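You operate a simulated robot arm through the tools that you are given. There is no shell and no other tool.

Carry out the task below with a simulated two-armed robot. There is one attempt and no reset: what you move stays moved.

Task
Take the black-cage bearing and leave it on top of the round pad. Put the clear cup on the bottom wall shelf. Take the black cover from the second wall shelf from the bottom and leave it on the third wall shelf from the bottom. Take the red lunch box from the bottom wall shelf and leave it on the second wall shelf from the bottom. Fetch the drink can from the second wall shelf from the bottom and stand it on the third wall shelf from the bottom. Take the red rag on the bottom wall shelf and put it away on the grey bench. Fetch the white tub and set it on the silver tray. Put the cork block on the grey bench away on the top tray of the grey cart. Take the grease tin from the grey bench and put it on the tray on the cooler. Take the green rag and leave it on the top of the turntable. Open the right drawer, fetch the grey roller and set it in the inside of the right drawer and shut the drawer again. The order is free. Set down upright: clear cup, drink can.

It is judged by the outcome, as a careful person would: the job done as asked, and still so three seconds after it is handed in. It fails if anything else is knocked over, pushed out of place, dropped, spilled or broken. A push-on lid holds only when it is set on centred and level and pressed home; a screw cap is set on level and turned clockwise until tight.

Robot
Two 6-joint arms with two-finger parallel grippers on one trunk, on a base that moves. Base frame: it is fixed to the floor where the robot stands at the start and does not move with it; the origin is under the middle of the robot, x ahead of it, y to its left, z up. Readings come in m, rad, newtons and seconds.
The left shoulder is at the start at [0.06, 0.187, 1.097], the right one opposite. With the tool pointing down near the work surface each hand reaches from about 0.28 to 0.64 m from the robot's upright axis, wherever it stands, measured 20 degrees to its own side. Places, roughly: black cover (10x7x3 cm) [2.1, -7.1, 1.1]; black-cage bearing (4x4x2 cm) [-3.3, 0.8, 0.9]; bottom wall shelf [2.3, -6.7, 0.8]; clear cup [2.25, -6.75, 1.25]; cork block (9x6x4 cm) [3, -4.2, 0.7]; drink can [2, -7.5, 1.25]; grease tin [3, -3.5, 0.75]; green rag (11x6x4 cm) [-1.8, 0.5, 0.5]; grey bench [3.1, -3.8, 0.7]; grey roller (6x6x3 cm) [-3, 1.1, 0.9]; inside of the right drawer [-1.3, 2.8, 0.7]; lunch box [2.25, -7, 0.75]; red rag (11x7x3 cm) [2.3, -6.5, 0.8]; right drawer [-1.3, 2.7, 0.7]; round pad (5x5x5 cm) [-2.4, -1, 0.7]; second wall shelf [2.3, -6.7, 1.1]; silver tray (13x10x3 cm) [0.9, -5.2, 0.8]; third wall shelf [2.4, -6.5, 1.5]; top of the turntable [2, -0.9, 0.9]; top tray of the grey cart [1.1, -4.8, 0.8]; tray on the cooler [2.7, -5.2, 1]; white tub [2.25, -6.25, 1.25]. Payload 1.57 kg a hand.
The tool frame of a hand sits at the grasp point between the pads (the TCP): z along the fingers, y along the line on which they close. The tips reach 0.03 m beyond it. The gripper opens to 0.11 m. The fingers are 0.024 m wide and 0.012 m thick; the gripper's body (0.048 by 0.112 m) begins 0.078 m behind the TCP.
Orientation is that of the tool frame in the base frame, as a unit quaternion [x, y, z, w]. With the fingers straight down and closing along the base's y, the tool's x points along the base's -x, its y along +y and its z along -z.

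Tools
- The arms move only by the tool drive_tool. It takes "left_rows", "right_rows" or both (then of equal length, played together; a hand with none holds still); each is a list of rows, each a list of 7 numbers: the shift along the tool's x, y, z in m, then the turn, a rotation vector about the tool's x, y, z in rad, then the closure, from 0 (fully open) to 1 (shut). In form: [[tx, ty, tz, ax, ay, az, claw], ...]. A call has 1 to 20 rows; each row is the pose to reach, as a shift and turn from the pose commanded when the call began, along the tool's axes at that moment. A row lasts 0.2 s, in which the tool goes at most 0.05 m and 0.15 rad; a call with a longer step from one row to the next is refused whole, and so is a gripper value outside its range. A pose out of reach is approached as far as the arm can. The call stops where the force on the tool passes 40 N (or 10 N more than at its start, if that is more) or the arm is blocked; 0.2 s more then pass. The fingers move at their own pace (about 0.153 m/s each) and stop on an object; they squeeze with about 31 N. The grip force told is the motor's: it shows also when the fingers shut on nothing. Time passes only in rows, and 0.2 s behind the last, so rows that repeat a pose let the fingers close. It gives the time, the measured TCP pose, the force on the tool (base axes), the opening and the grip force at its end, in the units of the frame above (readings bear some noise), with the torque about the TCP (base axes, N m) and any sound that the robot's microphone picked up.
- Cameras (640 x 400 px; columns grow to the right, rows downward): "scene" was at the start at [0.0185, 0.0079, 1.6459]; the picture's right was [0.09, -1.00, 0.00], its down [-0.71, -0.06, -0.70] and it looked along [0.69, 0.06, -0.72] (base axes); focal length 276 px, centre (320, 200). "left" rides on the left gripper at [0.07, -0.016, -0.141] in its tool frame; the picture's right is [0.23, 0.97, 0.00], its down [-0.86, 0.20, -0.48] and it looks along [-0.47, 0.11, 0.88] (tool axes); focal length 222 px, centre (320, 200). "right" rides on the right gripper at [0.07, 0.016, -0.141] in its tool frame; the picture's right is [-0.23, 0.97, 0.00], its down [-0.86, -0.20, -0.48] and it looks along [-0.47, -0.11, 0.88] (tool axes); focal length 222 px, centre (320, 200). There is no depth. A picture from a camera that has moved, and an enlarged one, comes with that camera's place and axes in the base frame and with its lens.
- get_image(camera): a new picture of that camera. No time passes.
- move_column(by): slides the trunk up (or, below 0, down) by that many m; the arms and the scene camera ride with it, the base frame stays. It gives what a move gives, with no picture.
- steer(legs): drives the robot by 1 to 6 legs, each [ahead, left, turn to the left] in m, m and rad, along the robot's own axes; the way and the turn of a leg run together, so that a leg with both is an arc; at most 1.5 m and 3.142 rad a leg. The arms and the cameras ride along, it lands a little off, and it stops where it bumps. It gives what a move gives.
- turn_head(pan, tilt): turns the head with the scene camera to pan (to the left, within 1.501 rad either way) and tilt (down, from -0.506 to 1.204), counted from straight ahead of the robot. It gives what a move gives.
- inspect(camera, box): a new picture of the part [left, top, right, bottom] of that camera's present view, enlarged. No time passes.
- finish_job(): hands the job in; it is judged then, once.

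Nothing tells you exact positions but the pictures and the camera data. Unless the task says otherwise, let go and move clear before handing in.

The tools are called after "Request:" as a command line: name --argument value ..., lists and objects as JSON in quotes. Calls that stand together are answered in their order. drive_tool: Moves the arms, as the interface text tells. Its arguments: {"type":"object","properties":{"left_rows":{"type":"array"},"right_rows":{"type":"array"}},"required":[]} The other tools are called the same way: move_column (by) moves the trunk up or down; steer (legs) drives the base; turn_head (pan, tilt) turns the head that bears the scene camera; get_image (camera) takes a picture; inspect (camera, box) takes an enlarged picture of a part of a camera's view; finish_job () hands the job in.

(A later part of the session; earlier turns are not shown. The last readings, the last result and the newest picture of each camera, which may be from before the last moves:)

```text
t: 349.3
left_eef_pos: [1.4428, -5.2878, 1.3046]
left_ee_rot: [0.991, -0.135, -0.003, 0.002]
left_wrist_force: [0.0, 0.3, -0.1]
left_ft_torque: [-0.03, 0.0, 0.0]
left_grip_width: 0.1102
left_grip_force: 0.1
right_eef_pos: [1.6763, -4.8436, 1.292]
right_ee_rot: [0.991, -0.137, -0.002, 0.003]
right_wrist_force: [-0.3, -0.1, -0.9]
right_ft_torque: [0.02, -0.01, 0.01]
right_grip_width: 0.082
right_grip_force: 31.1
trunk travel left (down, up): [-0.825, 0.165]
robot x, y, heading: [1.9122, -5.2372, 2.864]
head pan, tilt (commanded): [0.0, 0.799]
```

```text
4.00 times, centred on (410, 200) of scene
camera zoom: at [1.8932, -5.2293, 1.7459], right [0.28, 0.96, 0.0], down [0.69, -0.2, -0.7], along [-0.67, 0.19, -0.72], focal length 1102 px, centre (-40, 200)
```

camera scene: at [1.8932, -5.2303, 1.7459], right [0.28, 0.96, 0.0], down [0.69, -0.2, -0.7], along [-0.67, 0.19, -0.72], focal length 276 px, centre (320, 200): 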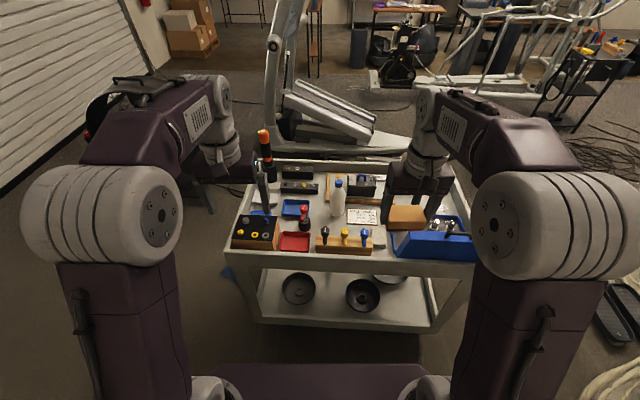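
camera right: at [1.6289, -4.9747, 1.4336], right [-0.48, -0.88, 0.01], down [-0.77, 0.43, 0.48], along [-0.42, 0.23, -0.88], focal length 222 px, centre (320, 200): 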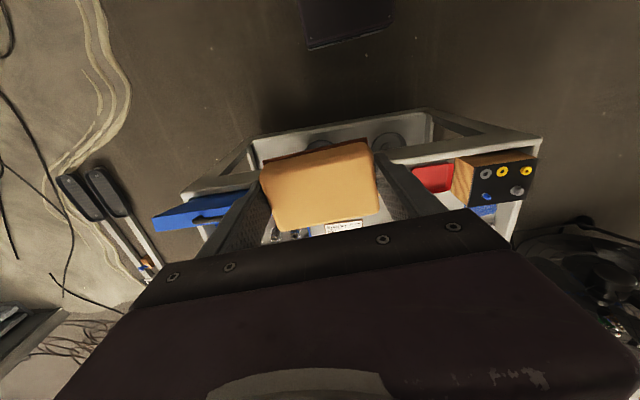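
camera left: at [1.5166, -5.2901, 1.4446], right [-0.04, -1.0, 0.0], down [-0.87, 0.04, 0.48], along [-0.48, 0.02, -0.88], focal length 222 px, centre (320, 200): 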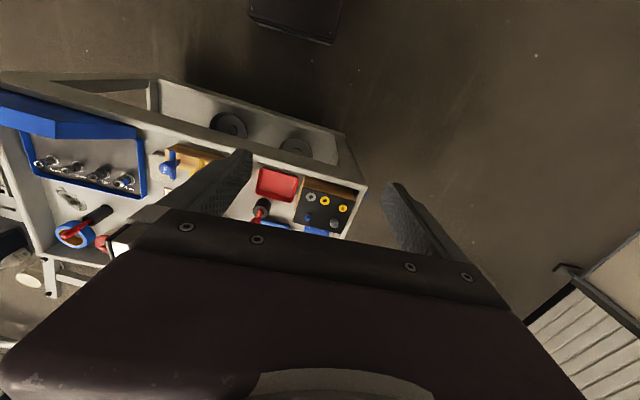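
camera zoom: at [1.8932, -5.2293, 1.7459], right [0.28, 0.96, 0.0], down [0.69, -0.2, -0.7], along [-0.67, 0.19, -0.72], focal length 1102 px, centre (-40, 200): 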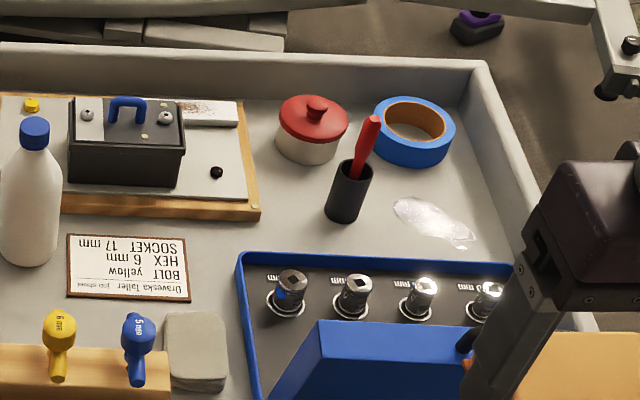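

There's a free patch on the cart tray between the blue tray and the white bottle, around (1.12, -5.01). I'll drive up so it lies before the right hand, then yaw that hand 90° so the block goes in lengthwise.

Request:
steer --legs '[[0.0, 0.13, 0], [0.28, 0, 0]]'

Request:
drive_tool --right_rows '[[0, 0, 0, 0, 0, 0.143, 0.8], [0, 0, 0, 0, 0, 0.286, 0.8], [0, 0, 0, 0, 0, 0.429, 0.8], [0, 0, 0, 0, 0, 0.572, 0.8], [0, 0, 0, 0, 0, 0.715, 0.8], [0, 0, 0, 0, 0, 0.858, 0.8], [0, 0, 0, 0, 0, 1.001, 0.8], [0, 0, 0, 0, 0, 1.144, 0.8], [0, 0, 0, 0, 0, 1.287, 0.8], [0, 0, 0, 0, 0, 1.43, 0.8], [0, 0, 0, 0, 0, 1.57, 0.8]]'

Request:
move_column --by -0.08

Request:
turn_head --pan 0.0 --tilt 0.95

Request:
get_image --camera "scene"

Request:
get_image --camera "right"

```text
t: 352.2
left_eef_pos: [1.1336, -5.3338, 1.305]
left_ee_rot: [0.99, -0.138, -0.004, 0.002]
left_wrist_force: [0.5, 0.3, 0.0]
left_ft_torque: [0.02, 0.01, -0.04]
left_grip_width: 0.1098
left_grip_force: 0.0
right_eef_pos: [1.3671, -4.8911, 1.2937]
right_ee_rot: [0.99, -0.141, -0.004, 0.002]
right_wrist_force: [0.4, -0.2, -0.6]
right_ft_torque: [0.0, 0.0, 0.0]
right_grip_width: 0.0821
right_grip_force: 30.8
trunk travel left (down, up): [-0.825, 0.165]
robot x, y, heading: [1.5997, -5.284, 2.855]
head pan, tilt (commanded): [0.0, 0.799]
```

```text
t: 354.6
left_eef_pos: [1.1322, -5.3342, 1.3029]
left_ee_rot: [0.991, -0.137, -0.003, 0.002]
left_wrist_force: [-0.5, -0.7, 0.5]
left_ft_torque: [0.0, -0.02, 0.0]
left_grip_width: 0.11
left_grip_force: 0.0
right_eef_pos: [1.3659, -4.8907, 1.2927]
right_ee_rot: [-0.6, 0.8, 0.001, -0.004]
right_wrist_force: [-0.5, 0.4, -0.1]
right_ft_torque: [0.0, 0.0, 0.02]
right_grip_width: 0.082
right_grip_force: 30.4
trunk travel left (down, up): [-0.825, 0.165]
robot x, y, heading: [1.6047, -5.2876, 2.858]
head pan, tilt (commanded): [0.0, 0.799]
```

```text
t: 355.8
left_eef_pos: [1.1322, -5.3339, 1.2238]
left_ee_rot: [0.99, -0.138, -0.003, 0.002]
left_wrist_force: [-0.3, -0.1, 0.5]
left_ft_torque: [0.02, 0.0, -0.03]
left_grip_width: 0.1099
left_grip_force: 0.0
right_eef_pos: [1.3633, -4.8907, 1.2125]
right_ee_rot: [-0.602, 0.798, 0.0, -0.004]
right_wrist_force: [0.9, -1.2, -0.5]
right_ft_torque: [-0.01, 0.02, -0.02]
right_grip_width: 0.0822
right_grip_force: 30.9
trunk travel left (down, up): [-0.745, 0.245]
robot x, y, heading: [1.5994, -5.2846, 2.857]
head pan, tilt (commanded): [0.0, 0.799]
```

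```text
t: 356.4
left_eef_pos: [1.1317, -5.3339, 1.2243]
left_ee_rot: [0.99, -0.138, -0.003, 0.002]
left_wrist_force: [0.3, -0.2, -0.1]
left_ft_torque: [0.0, 0.02, -0.03]
left_grip_width: 0.11
left_grip_force: 0.1
right_eef_pos: [1.3657, -4.8904, 1.2126]
right_ee_rot: [-0.602, 0.799, 0.0, -0.003]
right_wrist_force: [0.2, -0.5, -0.6]
right_ft_torque: [0.02, -0.03, 0.0]
right_grip_width: 0.0823
right_grip_force: 31.2
trunk travel left (down, up): [-0.745, 0.245]
robot x, y, heading: [1.601, -5.2867, 2.856]
head pan, tilt (commanded): [0.0, 0.949]
```

```text
taken
camera scene: at [1.5888, -5.2795, 1.6545], right [0.28, 0.96, 0.0], down [0.78, -0.23, -0.58], along [-0.56, 0.16, -0.81], focal length 276 px, centre (320, 200)
```

scene: 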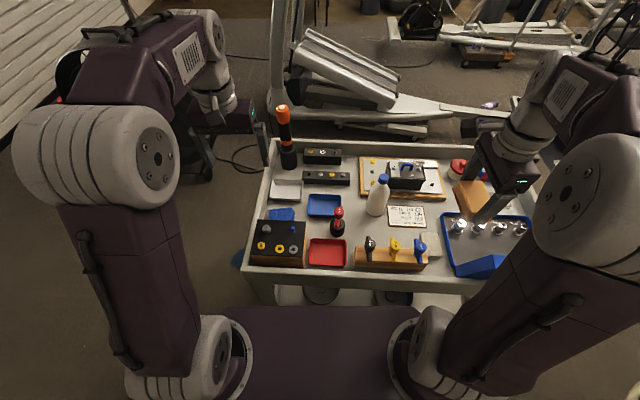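

```text
taken
camera right: at [1.3307, -4.9533, 1.3546], right [-0.87, 0.49, 0.0], down [0.43, 0.77, 0.47], along [0.23, 0.41, -0.88], focal length 222 px, centre (320, 200)
```

right: 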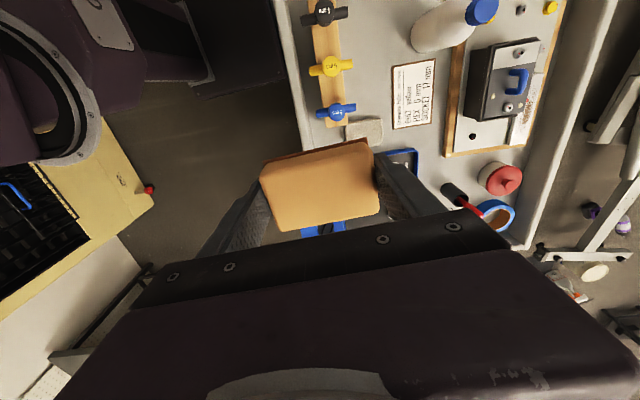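

The yaw worked, camera to the left. Let me zoom into the free patch from here for precise placement.

Request:
inspect --camera "scene" --box '[300, 160, 428, 240]'

Request:
inspect --camera "scene" --box '[240, 130, 368, 210]'

```text
5.00 times, centred on (364, 200) of scene
camera zoom: at [1.5888, -5.2795, 1.6545], right [0.28, 0.96, 0.0], down [0.78, -0.23, -0.58], along [-0.56, 0.16, -0.81], focal length 1377 px, centre (100, 200)
```

zoom: 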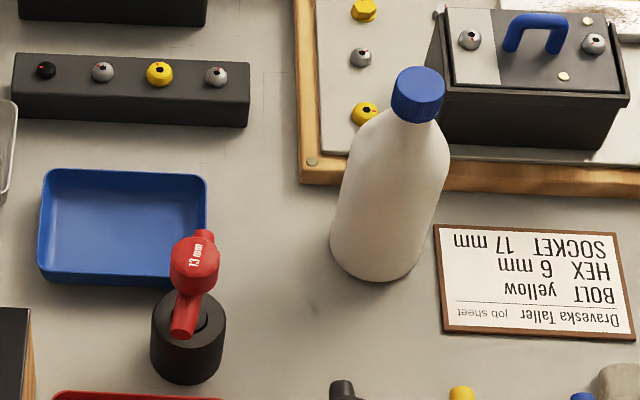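

```text
5.00 times, centred on (304, 170) of scene
camera zoom: at [1.5888, -5.2795, 1.6545], right [0.28, 0.96, 0.0], down [0.78, -0.23, -0.58], along [-0.56, 0.16, -0.81], focal length 1377 px, centre (400, 350)
```

zoom: 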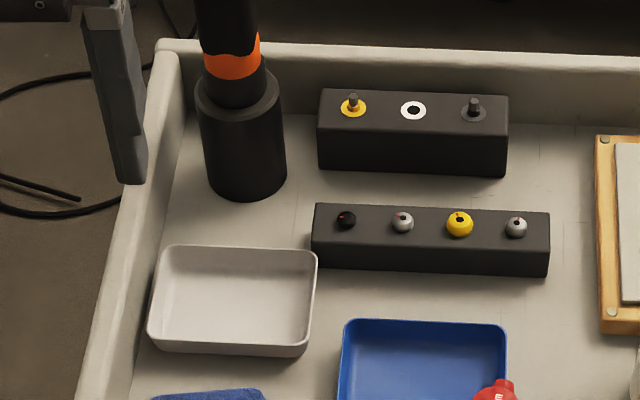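

The patch in front of the bottle and beside the red socket suits: target about (1.098, -5.002), tray surface near z≈0.775. I'll move the right hand over it, then down to a hover.

Request:
drive_tool --right_rows '[[0.03, 0.038, 0, 0, 0, 0, 0.8], [0.06, 0.076, 0, 0, 0, 0, 0.8], [0.09, 0.114, 0, 0, 0, 0, 0.8], [0.12, 0.152, 0, 0, 0, 0, 0.8], [0.15, 0.19, 0, 0, 0, 0, 0.8], [0.1815, 0.2268, 0, 0, 0, 0, 0.8], [0.1815, 0.2268, 0.045, 0, 0, 0, 0.8], [0.1815, 0.2268, 0.09, 0, 0, 0, 0.8], [0.1815, 0.2268, 0.135, 0, 0, 0, 0.8], [0.1815, 0.2268, 0.18, 0, 0, 0, 0.8], [0.1815, 0.2268, 0.22, 0, 0, 0, 0.8]]'

Request:
get_image --camera "right"

Request:
inspect --camera "scene" --box '[290, 130, 450, 230]'

```text
t: 358.9
left_eef_pos: [1.1321, -5.3335, 1.2244]
left_ee_rot: [0.99, -0.138, -0.004, 0.002]
left_wrist_force: [-0.5, 0.2, -0.9]
left_ft_torque: [0.03, -0.04, -0.03]
left_grip_width: 0.1101
left_grip_force: 0.0
right_eef_pos: [1.0945, -5.0021, 0.9943]
right_ee_rot: [-0.602, 0.798, -0.001, -0.002]
right_wrist_force: [-0.4, 0.3, -0.8]
right_ft_torque: [0.01, -0.02, 0.02]
right_grip_width: 0.0822
right_grip_force: 31.0
right hand out of reach, approached as far as the arm can: row 6, 7
trunk travel left (down, up): [-0.745, 0.245]
robot x, y, heading: [1.6011, -5.2846, 2.856]
head pan, tilt (commanded): [0.0, 0.949]
```

```text
taken
camera right: at [1.0603, -5.0644, 1.1362], right [-0.87, 0.49, 0.0], down [0.43, 0.77, 0.47], along [0.23, 0.41, -0.88], focal length 222 px, centre (320, 200)
```

right: 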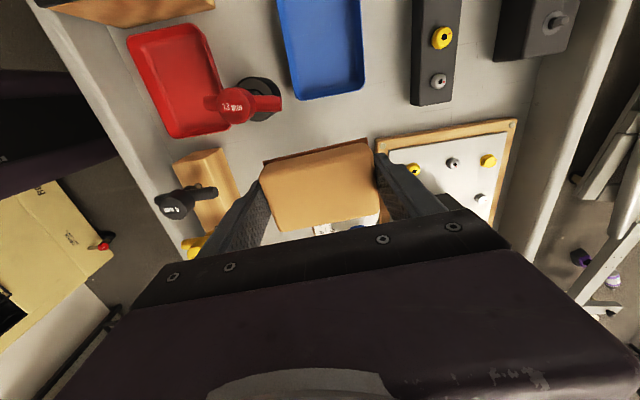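

```text
4.00 times, centred on (370, 180) of scene
camera zoom: at [1.5876, -5.2791, 1.6544], right [0.28, 0.96, 0.0], down [0.78, -0.23, -0.58], along [-0.56, 0.16, -0.81], focal length 1102 px, centre (120, 280)
```

zoom: 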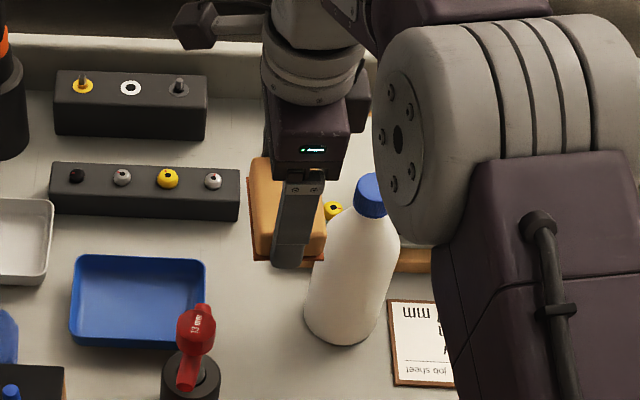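

Clearances to the bottle, red socket and board are about 2 cm each. I'll lower the block.

Request:
drive_tool --right_rows '[[0, 0, 0.04, 0, 0, 0, 0.8], [0, 0, 0.08, 0, 0, 0, 0.8], [0, 0, 0.12, 0, 0, 0, 0.8], [0, 0, 0.145, 0, 0, 0, 0.8]]'

Request:
get_image --camera "right"

Request:
inspect --camera "scene" --box '[290, 130, 450, 230]'

```text
t: 359.9
left_eef_pos: [1.1304, -5.3323, 1.2232]
left_ee_rot: [0.991, -0.137, -0.003, 0.003]
left_wrist_force: [-1.1, -0.2, -0.3]
left_ft_torque: [0.03, 0.0, -0.01]
left_grip_width: 0.1102
left_grip_force: 0.0
right_eef_pos: [1.0958, -5.0063, 0.8508]
right_ee_rot: [-0.602, 0.799, 0.0, -0.003]
right_wrist_force: [0.3, -0.5, -0.9]
right_ft_torque: [-0.03, 0.02, 0.03]
right_grip_width: 0.0822
right_grip_force: 31.0
trunk travel left (down, up): [-0.745, 0.245]
robot x, y, heading: [1.6048, -5.2834, 2.858]
head pan, tilt (commanded): [0.0, 0.949]
```

```text
taken
camera right: at [1.062, -5.0683, 0.9919], right [-0.87, 0.49, 0.0], down [0.43, 0.77, 0.47], along [0.23, 0.41, -0.88], focal length 222 px, centre (320, 200)
```

right: 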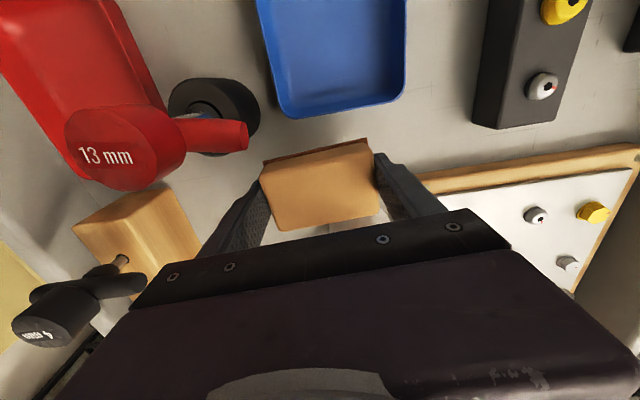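

```text
4.00 times, centred on (370, 180) of scene
camera zoom: at [1.5878, -5.279, 1.6544], right [0.28, 0.96, 0.0], down [0.78, -0.23, -0.58], along [-0.56, 0.16, -0.81], focal length 1102 px, centre (120, 280)
```

zoom: 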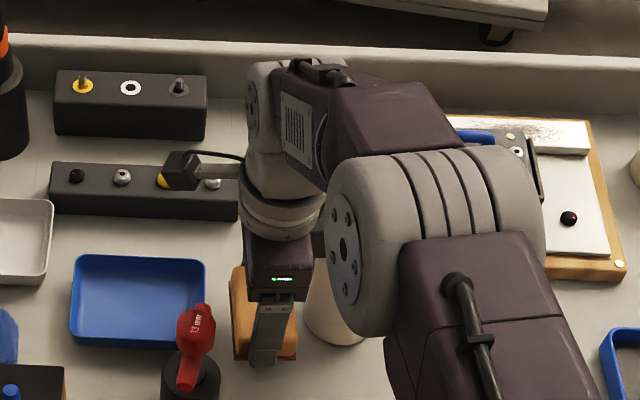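

Still clear. I'll go down in fine steps until contact.

Request:
drive_tool --right_rows '[[0, 0, 0.006, 0, 0, 0, 0.8], [0, 0, 0.012, 0, 0, 0, 0.8], [0, 0, 0.018, 0, 0, 0, 0.8], [0, 0, 0.024, 0, 0, 0, 0.8], [0, 0, 0.03, 0, 0, 0, 0.8], [0, 0, 0.036, 0, 0, 0, 0.8], [0, 0, 0.042, 0, 0, 0, 0.8]]'

Request:
get_image --camera "right"

```text
t: 361.5
left_eef_pos: [1.1343, -5.3354, 1.2268]
left_ee_rot: [0.99, -0.138, -0.005, 0.001]
left_wrist_force: [-0.3, 0.8, 0.4]
left_ft_torque: [-0.01, -0.03, -0.02]
left_grip_width: 0.1101
left_grip_force: 0.0
right_eef_pos: [1.0937, -5.0045, 0.8163]
right_ee_rot: [-0.601, 0.799, 0.004, -0.006]
right_wrist_force: [11.1, -3.1, 31.5]
right_ft_torque: [0.11, -1.85, -0.22]
right_grip_width: 0.0819
right_grip_force: 30.8
trunk travel left (down, up): [-0.745, 0.245]
robot x, y, heading: [1.6022, -5.2833, 2.853]
head pan, tilt (commanded): [0.0, 0.949]
stopped in row 7 (right hand): the force on the tool passed its limit at 43 N (the readings are from after the stop); the commanded pose is now the measured one
```

```text
taken
camera right: at [1.0616, -5.0674, 0.9587], right [-0.87, 0.49, 0.01], down [0.43, 0.77, 0.47], along [0.22, 0.42, -0.88], focal length 222 px, centre (320, 200)
```

right: 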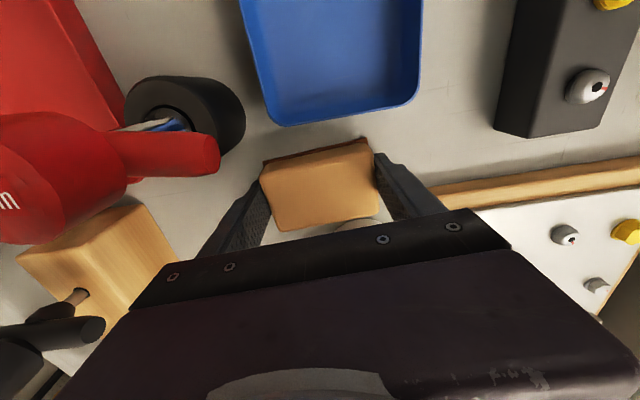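

The block touched the tray at the expected height. I'll release and lift straight up.

Request:
drive_tool --right_rows '[[0, 0, -0.002, 0, 0, 0, 0.5], [0, 0, -0.002, 0, 0, 0, 0.15], [0, 0, -0.002, 0, 0, 0, 0.12], [0, 0, -0.03, 0, 0, 0, 0.12], [0, 0, -0.07, 0, 0, 0, 0.12], [0, 0, -0.11, 0, 0, 0, 0.12], [0, 0, -0.155, 0, 0, 0, 0.12], [0, 0, -0.2, 0, 0, 0, 0.12], [0, -0.01, -0.245, 0, 0, 0, 0.05], [-0.02, -0.04, -0.28, 0, 0, 0, 0.0], [-0.04, -0.07, -0.31, 0, 0, 0, 0.0], [-0.06, -0.1, -0.34, 0, 0, 0, 0.0]]'

Request:
inspect --camera "scene" --box '[270, 130, 430, 230]'

```text
refused: row 10 steps farther than a row can; nothing moved
```

```text
4.00 times, centred on (350, 180) of scene
camera zoom: at [1.5931, -5.2821, 1.6548], right [0.28, 0.96, 0.0], down [0.78, -0.23, -0.58], along [-0.56, 0.17, -0.81], focal length 1102 px, centre (200, 280)
```

zoom: 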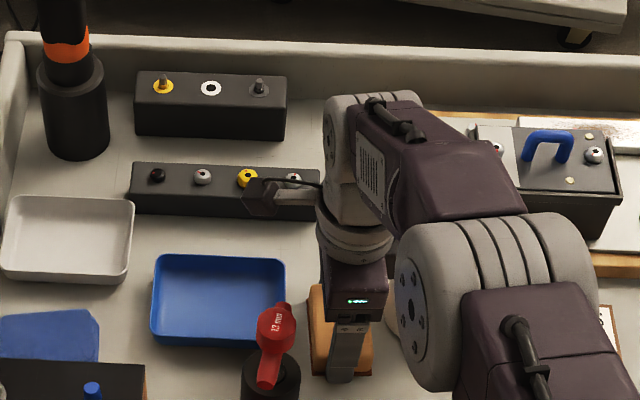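

Request:
drive_tool --right_rows '[[0, 0, -0.002, 0, 0, 0, 0.5], [0, 0, -0.002, 0, 0, 0, 0.15], [0, 0, -0.002, 0, 0, 0, 0.12], [0, 0, -0.03, 0, 0, 0, 0.12], [0, 0, -0.07, 0, 0, 0, 0.12], [0, 0, -0.11, 0, 0, 0, 0.12], [0, 0, -0.155, 0, 0, 0, 0.12], [0, 0, -0.2, 0, 0, 0, 0.12], [0, -0.01, -0.24, 0, 0, 0, 0.05], [-0.015, -0.03, -0.27, 0, 0, 0, 0.0], [-0.03, -0.055, -0.3, 0, 0, 0, 0.0], [-0.045, -0.08, -0.33, 0, 0, 0, 0.0]]'

Request:
inspect --camera "scene" --box '[270, 130, 430, 230]'

```text
t: 364.1
left_eef_pos: [1.134, -5.3334, 1.224]
left_ee_rot: [0.991, -0.137, -0.003, 0.002]
left_wrist_force: [0.6, 0.4, 0.1]
left_ft_torque: [0.0, 0.02, 0.01]
left_grip_width: 0.1099
left_grip_force: 0.1
right_eef_pos: [1.1892, -4.9794, 1.145]
right_ee_rot: [-0.602, 0.798, 0.004, -0.006]
right_wrist_force: [-0.2, -0.4, -0.2]
right_ft_torque: [0.03, 0.0, -0.02]
right_grip_width: 0.1101
right_grip_force: 0.0
trunk travel left (down, up): [-0.745, 0.245]
robot x, y, heading: [1.6027, -5.2824, 2.857]
head pan, tilt (commanded): [0.0, 0.949]
```

```text
4.00 times, centred on (350, 180) of scene
camera zoom: at [1.5908, -5.2795, 1.6544], right [0.28, 0.96, 0.0], down [0.78, -0.23, -0.58], along [-0.56, 0.16, -0.81], focal length 1102 px, centre (200, 280)
```

zoom: 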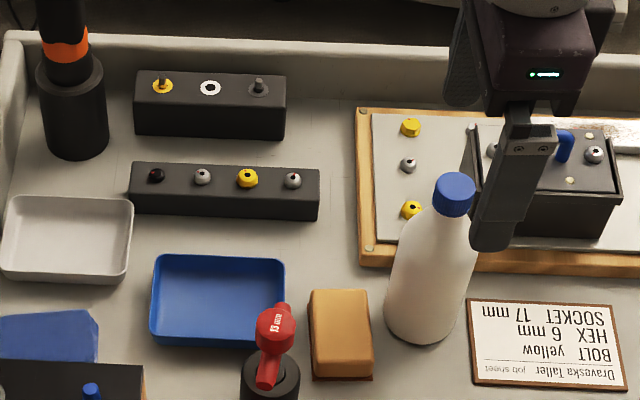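

The cork block lies on the cart's top tray. I'll return the right hand to its normal yaw, back away, and turn toward the wall shelves.

Request:
drive_tool --right_rows '[[0, -0.01, -0.01, 0, 0, -0.143, 0], [-0.01, -0.02, -0.02, 0, 0, -0.286, 0], [-0.02, -0.03, -0.03, 0, 0, -0.429, 0], [-0.03, -0.04, -0.04, 0, 0, -0.572, 0], [-0.03, -0.05, -0.05, 0, 0, -0.715, 0], [-0.03, -0.06, -0.06, 0, 0, -0.858, 0], [-0.03, -0.07, -0.07, 0, 0, -1.001, 0], [-0.03, -0.08, -0.07, 0, 0, -1.144, 0], [-0.03, -0.08, -0.07, 0, 0, -1.287, 0], [-0.03, -0.08, -0.07, 0, 0, -1.43, 0], [-0.03, -0.08, -0.07, 0, 0, -1.57, 0]]'

Request:
steer --legs '[[-0.26, 0, 0], [0, 0, -3.11]]'

Request:
turn_head --pan -1.0 --tilt 0.4

Request:
get_image --camera "scene"

```text
t: 366.5
left_eef_pos: [1.1313, -5.3328, 1.2238]
left_ee_rot: [0.99, -0.138, -0.002, 0.001]
left_wrist_force: [0.3, -0.4, -0.5]
left_ft_torque: [-0.04, -0.04, 0.0]
left_grip_width: 0.11
left_grip_force: 0.0
right_eef_pos: [1.2722, -4.9749, 1.211]
right_ee_rot: [0.99, -0.138, -0.008, 0.001]
right_wrist_force: [-0.2, 0.1, 0.2]
right_ft_torque: [0.01, -0.03, -0.02]
right_grip_width: 0.11
right_grip_force: 0.0
trunk travel left (down, up): [-0.745, 0.245]
robot x, y, heading: [1.6042, -5.2802, 2.858]
head pan, tilt (commanded): [0.0, 0.949]
```

```text
t: 375.5
left_eef_pos: [2.3172, -5.2562, 1.2243]
left_ee_rot: [0.082, 0.997, 0.002, 0.003]
left_wrist_force: [0.3, 0.1, -0.7]
left_ft_torque: [0.0, 0.0, -0.03]
left_grip_width: 0.1101
left_grip_force: 0.1
right_eef_pos: [2.2188, -5.6288, 1.2106]
right_ee_rot: [0.084, 0.996, 0.001, 0.006]
right_wrist_force: [0.1, 0.3, 0.3]
right_ft_torque: [-0.01, -0.02, -0.05]
right_grip_width: 0.1098
right_grip_force: 0.0
trunk travel left (down, up): [-0.745, 0.245]
robot x, y, heading: [1.8581, -5.3591, -0.171]
head pan, tilt (commanded): [0.0, 0.949]
```

```text
t: 376.8
left_eef_pos: [2.3188, -5.2558, 1.2242]
left_ee_rot: [0.082, 0.997, 0.003, 0.002]
left_wrist_force: [-0.3, -0.9, 0.7]
left_ft_torque: [0.0, -0.01, 0.0]
left_grip_width: 0.1097
left_grip_force: 0.1
right_eef_pos: [2.2197, -5.628, 1.2115]
right_ee_rot: [0.084, 0.996, 0.002, 0.007]
right_wrist_force: [0.2, 0.7, -0.3]
right_ft_torque: [0.01, 0.0, 0.01]
right_grip_width: 0.1099
right_grip_force: 0.0
trunk travel left (down, up): [-0.745, 0.245]
robot x, y, heading: [1.8561, -5.3611, -0.174]
head pan, tilt (commanded): [-1.0, 0.4]
```

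```text
taken
camera scene: at [1.8304, -5.4316, 1.701], right [-0.92, -0.39, 0.0], down [-0.15, 0.36, -0.92], along [0.36, -0.85, -0.39], focal length 276 px, centre (320, 200)
```

scene: 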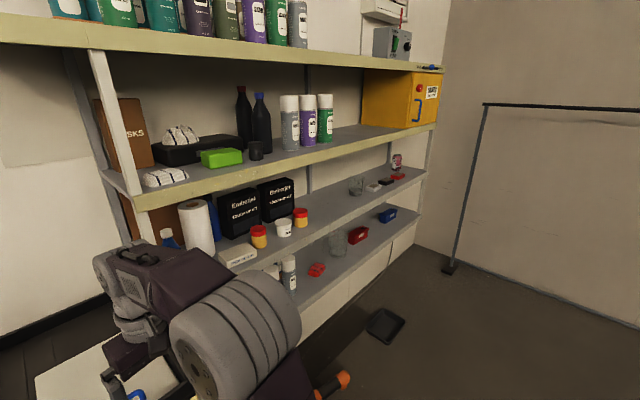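

I have a clear view of the shelving. I'll zoom in to identify each item and measure the shelves.

Request:
inspect --camera "scene" --box '[210, 150, 450, 300]'

Request:
inspect --camera "scene" --box '[330, 140, 458, 220]'

Request:
inspect --camera "scene" --box '[100, 60, 420, 260]'

```text
2.67 times, centred on (330, 225) of scene
camera zoom: at [1.8304, -5.4316, 1.701], right [-0.92, -0.39, 0.0], down [-0.15, 0.36, -0.92], along [0.36, -0.85, -0.39], focal length 735 px, centre (293, 133)
```

zoom: 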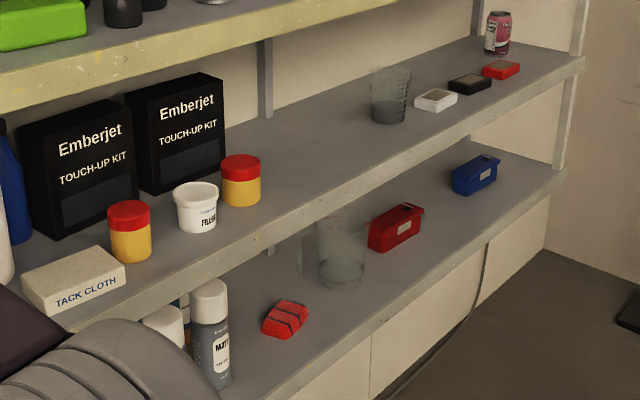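

```text
5.00 times, centred on (394, 180) of scene
camera zoom: at [1.8304, -5.4316, 1.701], right [-0.92, -0.39, 0.0], down [-0.15, 0.36, -0.92], along [0.36, -0.85, -0.39], focal length 1377 px, centre (-50, 300)
```

zoom: 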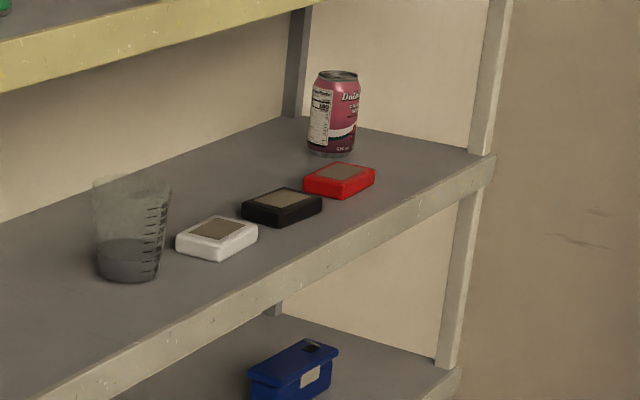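

```text
2.00 times, centred on (260, 160) of scene
camera zoom: at [1.8304, -5.4316, 1.701], right [-0.92, -0.39, 0.0], down [-0.15, 0.36, -0.92], along [0.36, -0.85, -0.39], focal length 551 px, centre (440, 280)
```

zoom: 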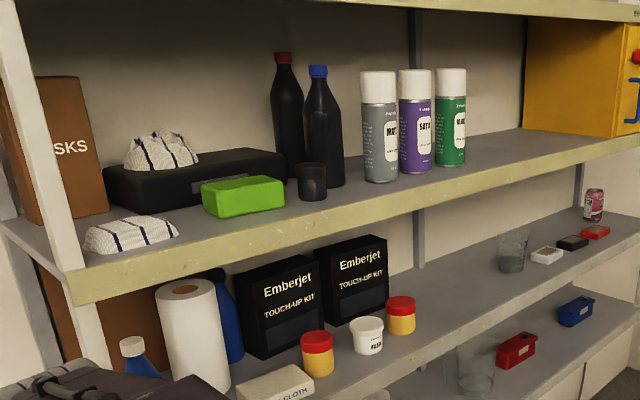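

Items identified: white tub, clear measuring cup, black cover and drink can on the second shelf; red rag and red lunch box on the bottom shelf. I'll square up to the shelf direction and move along in front of it.

Request:
steer --legs '[[0, 0, -0.16], [-0.12, -0.75, 0], [0.05, -0.65, 0]]'

Request:
turn_head --pan 0.0 --tilt 0.3

Request:
get_image --camera "scene"

Request:
turn_head --pan -0.4 --tilt 0.5

Request:
get_image --camera "scene"

```text
t: 384.7
left_eef_pos: [1.8248, -6.6109, 1.2243]
left_ee_rot: [0.148, 0.989, 0.002, 0.003]
left_wrist_force: [-0.2, -0.2, -0.3]
left_ft_torque: [0.01, 0.01, 0.0]
left_grip_width: 0.11
left_grip_force: 0.1
right_eef_pos: [1.6778, -6.9667, 1.2118]
right_ee_rot: [0.149, 0.989, 0.001, 0.008]
right_wrist_force: [-1.2, 0.3, 0.6]
right_ft_torque: [-0.04, 0.01, -0.02]
right_grip_width: 0.1101
right_grip_force: 0.0
trunk travel left (down, up): [-0.745, 0.245]
robot x, y, heading: [1.3528, -6.6513, -0.309]
head pan, tilt (commanded): [-1.0, 0.4]
```

```text
t: 385.9
left_eef_pos: [1.8224, -6.6119, 1.2239]
left_ee_rot: [0.147, 0.989, 0.003, 0.003]
left_wrist_force: [-0.4, 0.8, -0.5]
left_ft_torque: [-0.01, 0.01, -0.01]
left_grip_width: 0.1098
left_grip_force: 0.1
right_eef_pos: [1.6763, -6.9682, 1.2099]
right_ee_rot: [0.149, 0.989, 0.002, 0.007]
right_wrist_force: [0.1, -0.3, -0.3]
right_ft_torque: [0.03, -0.01, -0.03]
right_grip_width: 0.1103
right_grip_force: 0.0
trunk travel left (down, up): [-0.745, 0.245]
robot x, y, heading: [1.3545, -6.65, -0.299]
head pan, tilt (commanded): [0.0, 0.3]
```

```text
taken
camera scene: at [1.3814, -6.6611, 1.7103], right [-0.3, -0.95, 0.0], down [-0.28, 0.09, -0.96], along [0.91, -0.29, -0.3], focal length 276 px, centre (320, 200)
```

scene: 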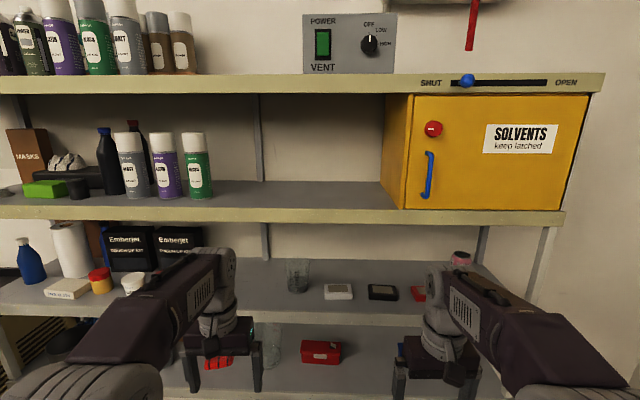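

```text
t: 386.8
left_eef_pos: [1.8229, -6.6098, 1.2245]
left_ee_rot: [0.148, 0.989, 0.002, 0.003]
left_wrist_force: [-1.1, 0.2, -0.1]
left_ft_torque: [0.03, 0.01, -0.01]
left_grip_width: 0.1103
left_grip_force: 0.0
right_eef_pos: [1.6767, -6.9669, 1.2122]
right_ee_rot: [0.148, 0.989, 0.002, 0.007]
right_wrist_force: [-0.5, -0.8, -0.4]
right_ft_torque: [-0.04, 0.0, -0.05]
right_grip_width: 0.1099
right_grip_force: 0.0
trunk travel left (down, up): [-0.745, 0.245]
robot x, y, heading: [1.3509, -6.6531, -0.305]
head pan, tilt (commanded): [-0.4, 0.499]
```

```text
taken
camera scene: at [1.3618, -6.6915, 1.692], right [-0.65, -0.76, 0.0], down [-0.36, 0.31, -0.88], along [0.67, -0.57, -0.48], focal length 276 px, centre (320, 200)
```

scene: 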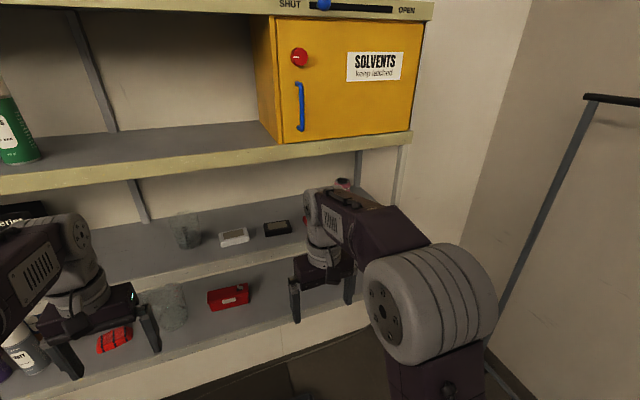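

From the front I can locate everything well: the third shelf has free space between the green spray can and the yellow solvents cabinet. I'll raise the trunk and tilt the right hand forward about 60° to work inside the shelves.

Request:
move_column --by 0.15

Request:
drive_tool --right_rows '[[-0.02, 0, 0.017, 0, -0.131, 0, 0], [-0.04, 0, 0.034, 0, -0.262, 0, 0], [-0.06, 0, 0.051, 0, -0.393, 0, 0], [-0.08, 0, 0.068, 0, -0.524, 0, 0], [-0.1, 0, 0.085, 0, -0.655, 0, 0], [-0.12, 0, 0.102, 0, -0.786, 0, 0], [-0.14, 0, 0.12, 0, -0.917, 0, 0], [-0.15, 0, 0.14, 0, -1.05, 0, 0]]'

Request:
get_image --camera "right"

Request:
turn_head --pan -0.2 --tilt 0.6

Request:
get_image --camera "scene"

```text
t: 388.6
left_eef_pos: [1.8224, -6.6106, 1.3746]
left_ee_rot: [0.146, 0.989, 0.002, 0.003]
left_wrist_force: [0.5, -0.3, 0.6]
left_ft_torque: [0.01, -0.02, -0.04]
left_grip_width: 0.1098
left_grip_force: 0.0
right_eef_pos: [1.6778, -6.9675, 1.361]
right_ee_rot: [0.148, 0.989, 0.002, 0.007]
right_wrist_force: [-0.1, 0.8, -0.8]
right_ft_torque: [0.01, 0.0, -0.01]
right_grip_width: 0.1097
right_grip_force: 0.2
trunk travel left (down, up): [-0.895, 0.095]
robot x, y, heading: [1.3467, -6.6494, -0.305]
head pan, tilt (commanded): [-0.4, 0.499]
```

```text
t: 390.4
left_eef_pos: [1.8244, -6.6121, 1.3738]
left_ee_rot: [0.147, 0.989, 0.002, 0.002]
left_wrist_force: [0.6, 0.0, 0.0]
left_ft_torque: [-0.02, 0.03, 0.02]
left_grip_width: 0.11
left_grip_force: 0.0
right_eef_pos: [1.8216, -7.0114, 1.2198]
right_ee_rot: [0.131, 0.853, -0.073, 0.501]
right_wrist_force: [-0.5, -0.6, 0.8]
right_ft_torque: [-0.01, 0.0, 0.0]
right_grip_width: 0.1101
right_grip_force: 0.0
right hand out of reach, approached as far as the arm can: row 6
trunk travel left (down, up): [-0.895, 0.095]
robot x, y, heading: [1.3505, -6.6487, -0.306]
head pan, tilt (commanded): [-0.4, 0.499]
```

```text
taken
camera right: at [1.6773, -6.9502, 1.2295], right [0.39, 0.9, 0.2], down [-0.06, -0.2, 0.98], along [0.92, -0.4, -0.02], focal length 222 px, centre (320, 200)
```

right: 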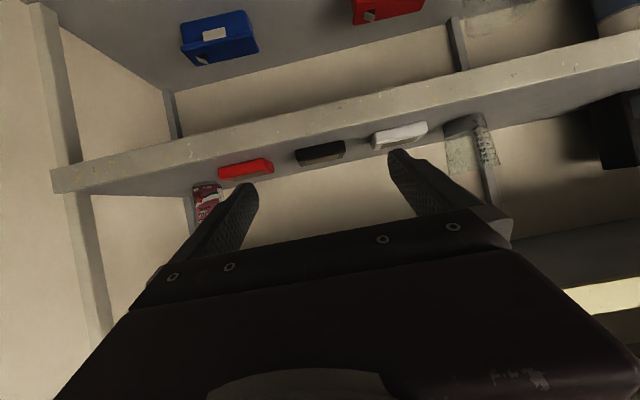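

```text
t: 391.1
left_eef_pos: [1.8236, -6.6107, 1.3743]
left_ee_rot: [0.146, 0.989, 0.002, 0.003]
left_wrist_force: [-1.0, 0.1, -0.5]
left_ft_torque: [-0.02, -0.05, 0.0]
left_grip_width: 0.1101
left_grip_force: 0.1
right_eef_pos: [1.821, -7.0118, 1.2223]
right_ee_rot: [0.13, 0.852, -0.074, 0.502]
right_wrist_force: [0.0, 0.6, -0.3]
right_ft_torque: [-0.01, 0.02, -0.02]
right_grip_width: 0.1097
right_grip_force: 0.0
trunk travel left (down, up): [-0.895, 0.095]
robot x, y, heading: [1.3518, -6.6546, -0.304]
head pan, tilt (commanded): [-0.201, 0.6]
```

```text
taken
camera scene: at [1.37, -6.6757, 1.8328], right [-0.48, -0.87, 0.0], down [-0.49, 0.27, -0.83], along [0.72, -0.4, -0.56], focal length 276 px, centre (320, 200)
```

scene: 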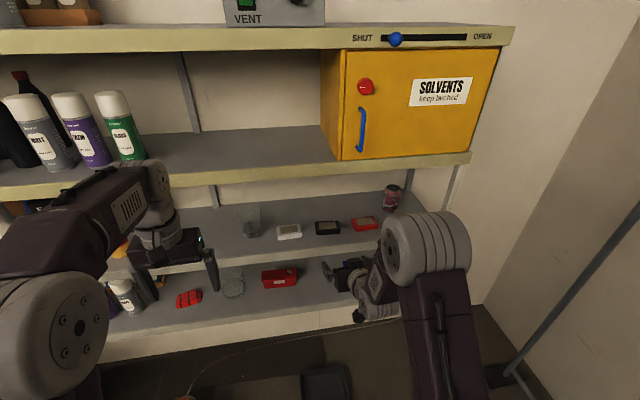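

The right hand tilts fine, and the black cover is located at about (2.09, -7.108) with top z≈1.13. I'll move the base ahead 0.2 m and then reach above the cover.

Request:
steer --legs '[[0.2, 0, 0]]'

Request:
get_image --camera "right"

Request:
get_image --camera "scene"

```text
t: 392.7
left_eef_pos: [2.0029, -6.6691, 1.3765]
left_ee_rot: [0.148, 0.989, 0.002, 0.004]
left_wrist_force: [0.0, 0.3, 0.8]
left_ft_torque: [-0.05, -0.06, -0.02]
left_grip_width: 0.1101
left_grip_force: 0.0
right_eef_pos: [2.0009, -7.068, 1.2257]
right_ee_rot: [0.13, 0.851, -0.073, 0.503]
right_wrist_force: [-0.6, 0.8, 0.3]
right_ft_torque: [-0.01, 0.0, 0.0]
right_grip_width: 0.1101
right_grip_force: 0.1
trunk travel left (down, up): [-0.895, 0.095]
robot x, y, heading: [1.5353, -6.7077, -0.311]
head pan, tilt (commanded): [-0.201, 0.6]
```

```text
taken
camera right: at [1.8559, -7.0077, 1.2323], right [0.39, 0.9, 0.2], down [-0.07, -0.19, 0.98], along [0.92, -0.4, -0.02], focal length 222 px, centre (320, 200)
```

right: 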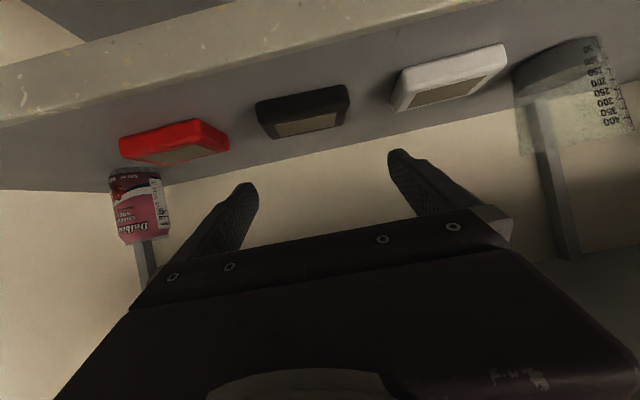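

```text
taken
camera scene: at [1.5483, -6.732, 1.8329], right [-0.49, -0.87, 0.0], down [-0.49, 0.27, -0.83], along [0.72, -0.4, -0.56], focal length 276 px, centre (320, 200)
```

scene: 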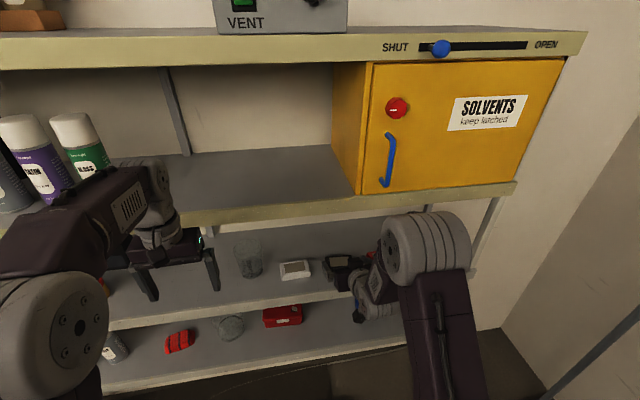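

The cover is 10 cm ahead of the gripper. I'll reach over it and lower to a hover just above.

Request:
drive_tool --right_rows '[[-0.0166, -0.004, 0.0289, 0, 0, 0, 0], [-0.0332, -0.008, 0.0578, 0, 0, 0, 0], [-0.0498, -0.011, 0.0867, 0, 0, 0, 0], [-0.0235, -0.011, 0.1018, 0, 0, 0, 0], [0.0029, -0.011, 0.117, 0, 0, 0, 0]]'

Request:
get_image --camera "right"

Request:
inspect --camera "scene" --box '[220, 200, 412, 320]'

```text
t: 393.9
left_eef_pos: [2.0083, -6.6716, 1.3745]
left_ee_rot: [0.149, 0.989, 0.002, 0.003]
left_wrist_force: [-0.1, 0.2, 0.7]
left_ft_torque: [0.02, 0.0, 0.0]
left_grip_width: 0.1099
left_grip_force: 0.0
right_eef_pos: [2.0975, -7.1103, 1.1627]
right_ee_rot: [0.13, 0.852, -0.073, 0.502]
right_wrist_force: [0.4, 0.5, 0.0]
right_ft_torque: [0.02, 0.0, -0.04]
right_grip_width: 0.1101
right_grip_force: 0.0
trunk travel left (down, up): [-0.895, 0.095]
robot x, y, heading: [1.5358, -6.7073, -0.304]
head pan, tilt (commanded): [-0.201, 0.6]
```

```text
taken
camera right: at [1.9519, -7.0484, 1.1702], right [0.39, 0.9, 0.2], down [-0.06, -0.19, 0.98], along [0.92, -0.4, -0.02], focal length 222 px, centre (320, 200)
```

right: 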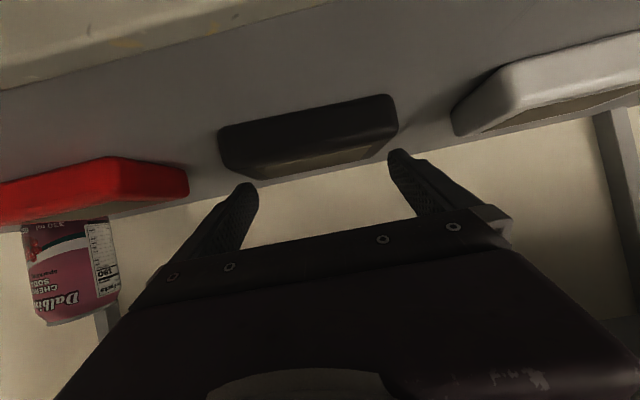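

```text
3.33 times, centred on (316, 260) of scene
camera zoom: at [1.5545, -6.7345, 1.8329], right [-0.49, -0.87, 0.0], down [-0.49, 0.28, -0.82], along [0.72, -0.4, -0.57], focal length 918 px, centre (333, 0)
```

zoom: 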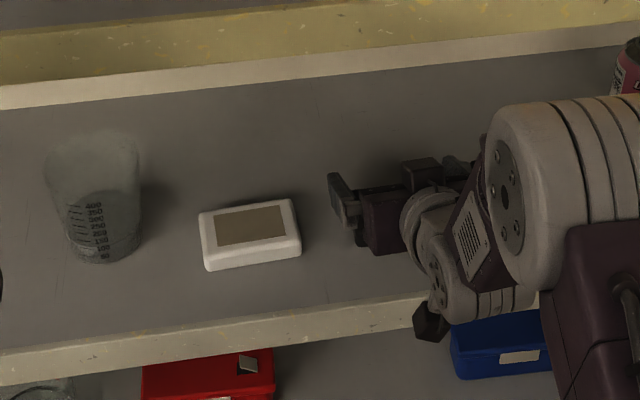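

The cover sits a few millimetres to the right of the gripper's centre. I'll correct, descend to shelf level and close.

Request:
drive_tool --right_rows '[[0, -0.006, 0, 0, 0, 0, 0], [0.0095, -0.006, 0.0055, 0, 0, 0, 0], [0.019, -0.006, 0.0109, 0, 0, 0, 0], [0.0286, -0.006, 0.0164, 0, 0, 0, 0]]'

Request:
get_image --camera "right"

```text
t: 395.0
left_eef_pos: [2.0031, -6.6686, 1.3757]
left_ee_rot: [0.148, 0.989, 0.001, 0.005]
left_wrist_force: [-0.1, -0.3, 0.2]
left_ft_torque: [0.01, 0.01, -0.01]
left_grip_width: 0.1098
left_grip_force: 0.0
right_eef_pos: [2.097, -7.1164, 1.1433]
right_ee_rot: [0.127, 0.844, -0.078, 0.516]
right_wrist_force: [-11.9, 5.6, 16.4]
right_ft_torque: [-0.61, 0.15, -0.51]
right_grip_width: 0.1096
right_grip_force: 0.1
trunk travel left (down, up): [-0.895, 0.095]
robot x, y, heading: [1.5332, -6.7097, -0.307]
head pan, tilt (commanded): [-0.201, 0.6]
stopped in row 4 (right hand): the force on the tool passed its limit at 44 N (the readings are from after the stop); the commanded pose is now the measured one
```

```text
taken
camera right: at [1.952, -7.0549, 1.1464], right [0.39, 0.9, 0.2], down [-0.09, -0.18, 0.98], along [0.92, -0.4, 0.02], focal length 222 px, centre (320, 200)
```

right: 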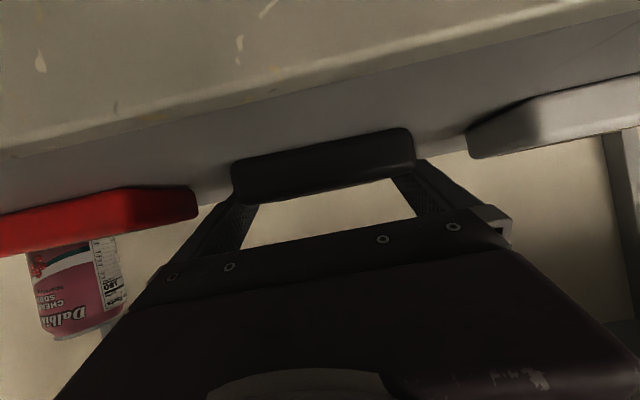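

The fingertips touched the shelf surface (z≈1.115), so the fingers straddle the cover. I'll lift a few millimetres and close.

Request:
drive_tool --right_rows '[[-0.0035, 0, -0.002, 0, 0, 0, 0], [-0.0035, 0, -0.002, 0, 0, 0, 0.3], [-0.0035, 0, -0.002, 0, 0, 0, 0.6], [-0.0035, 0, -0.002, 0, 0, 0, 0.7], [-0.0035, 0, -0.002, 0, 0, 0, 0.7]]'

Request:
get_image --camera "right"

Request:
inspect --camera "scene" --box '[220, 200, 412, 320]'

```text
t: 396.2
left_eef_pos: [2.0073, -6.6706, 1.3747]
left_ee_rot: [0.149, 0.989, 0.002, 0.004]
left_wrist_force: [0.2, -0.7, -0.5]
left_ft_torque: [-0.01, -0.03, 0.01]
left_grip_width: 0.11
left_grip_force: 0.1
right_eef_pos: [2.1006, -7.1196, 1.1451]
right_ee_rot: [0.128, 0.846, -0.076, 0.513]
right_wrist_force: [1.9, -5.2, 9.9]
right_ft_torque: [-0.8, -0.09, 0.05]
right_grip_width: 0.0967
right_grip_force: 30.8
trunk travel left (down, up): [-0.895, 0.095]
robot x, y, heading: [1.5375, -6.7084, -0.307]
head pan, tilt (commanded): [-0.201, 0.6]
```

```text
taken
camera right: at [1.9554, -7.0578, 1.1477], right [0.39, 0.9, 0.2], down [-0.09, -0.18, 0.98], along [0.92, -0.4, 0.01], focal length 222 px, centre (320, 200)
```

right: 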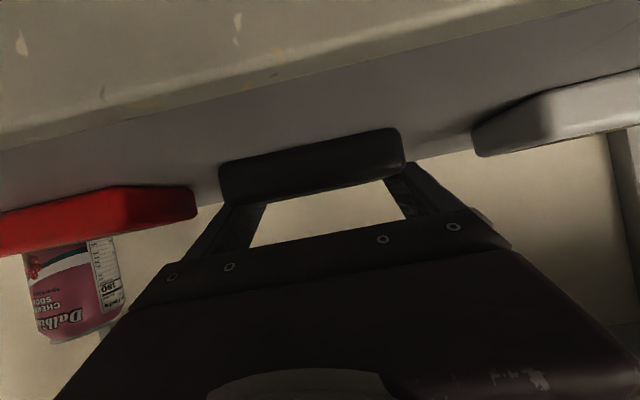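

```text
3.33 times, centred on (316, 260) of scene
camera zoom: at [1.5529, -6.734, 1.8329], right [-0.49, -0.87, 0.0], down [-0.49, 0.27, -0.83], along [0.72, -0.4, -0.56], focal length 918 px, centre (333, 0)
```

zoom: 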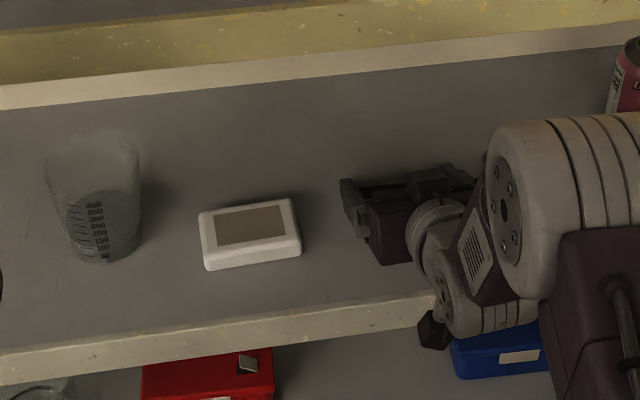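

The cover is gripped (0.097 m, 31 N). I'll lift it a little and check.

Request:
drive_tool --right_rows '[[-0.013, 0, -0.007, 0, 0, 0, 0.8], [-0.031, 0, -0.0165, 0, 0, 0, 0.8], [-0.044, 0, -0.0235, 0, 0, 0, 0.8]]'

Request:
get_image --camera "right"

Request:
inspect --camera "scene" --box '[220, 200, 412, 320]'

```text
t: 397.0
left_eef_pos: [2.0085, -6.6696, 1.3736]
left_ee_rot: [0.149, 0.989, 0.002, 0.003]
left_wrist_force: [-0.4, 0.2, 0.6]
left_ft_torque: [-0.02, 0.0, 0.02]
left_grip_width: 0.1099
left_grip_force: 0.3
right_eef_pos: [2.1021, -7.1191, 1.1927]
right_ee_rot: [0.128, 0.846, -0.076, 0.512]
right_wrist_force: [-0.2, 0.5, -2.0]
right_ft_torque: [0.0, -0.05, -0.03]
right_grip_width: 0.0952
right_grip_force: 31.9
trunk travel left (down, up): [-0.895, 0.095]
robot x, y, heading: [1.5384, -6.7117, -0.308]
head pan, tilt (commanded): [-0.201, 0.6]
```

```text
taken
camera right: at [1.9566, -7.0573, 1.196], right [0.39, 0.9, 0.2], down [-0.08, -0.19, 0.98], along [0.92, -0.4, 0.0], focal length 222 px, centre (320, 200)
```

right: 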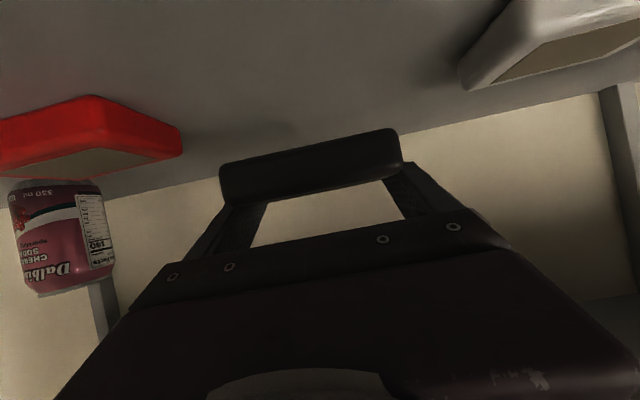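

```text
3.33 times, centred on (316, 260) of scene
camera zoom: at [1.5542, -6.7338, 1.8328], right [-0.49, -0.87, 0.0], down [-0.49, 0.27, -0.83], along [0.72, -0.4, -0.56], focal length 918 px, centre (333, 0)
```

zoom: 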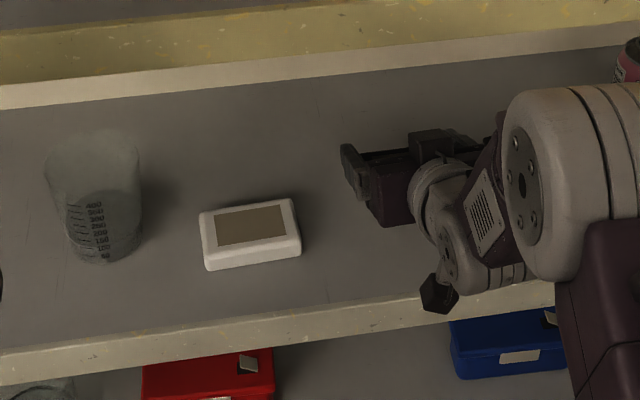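

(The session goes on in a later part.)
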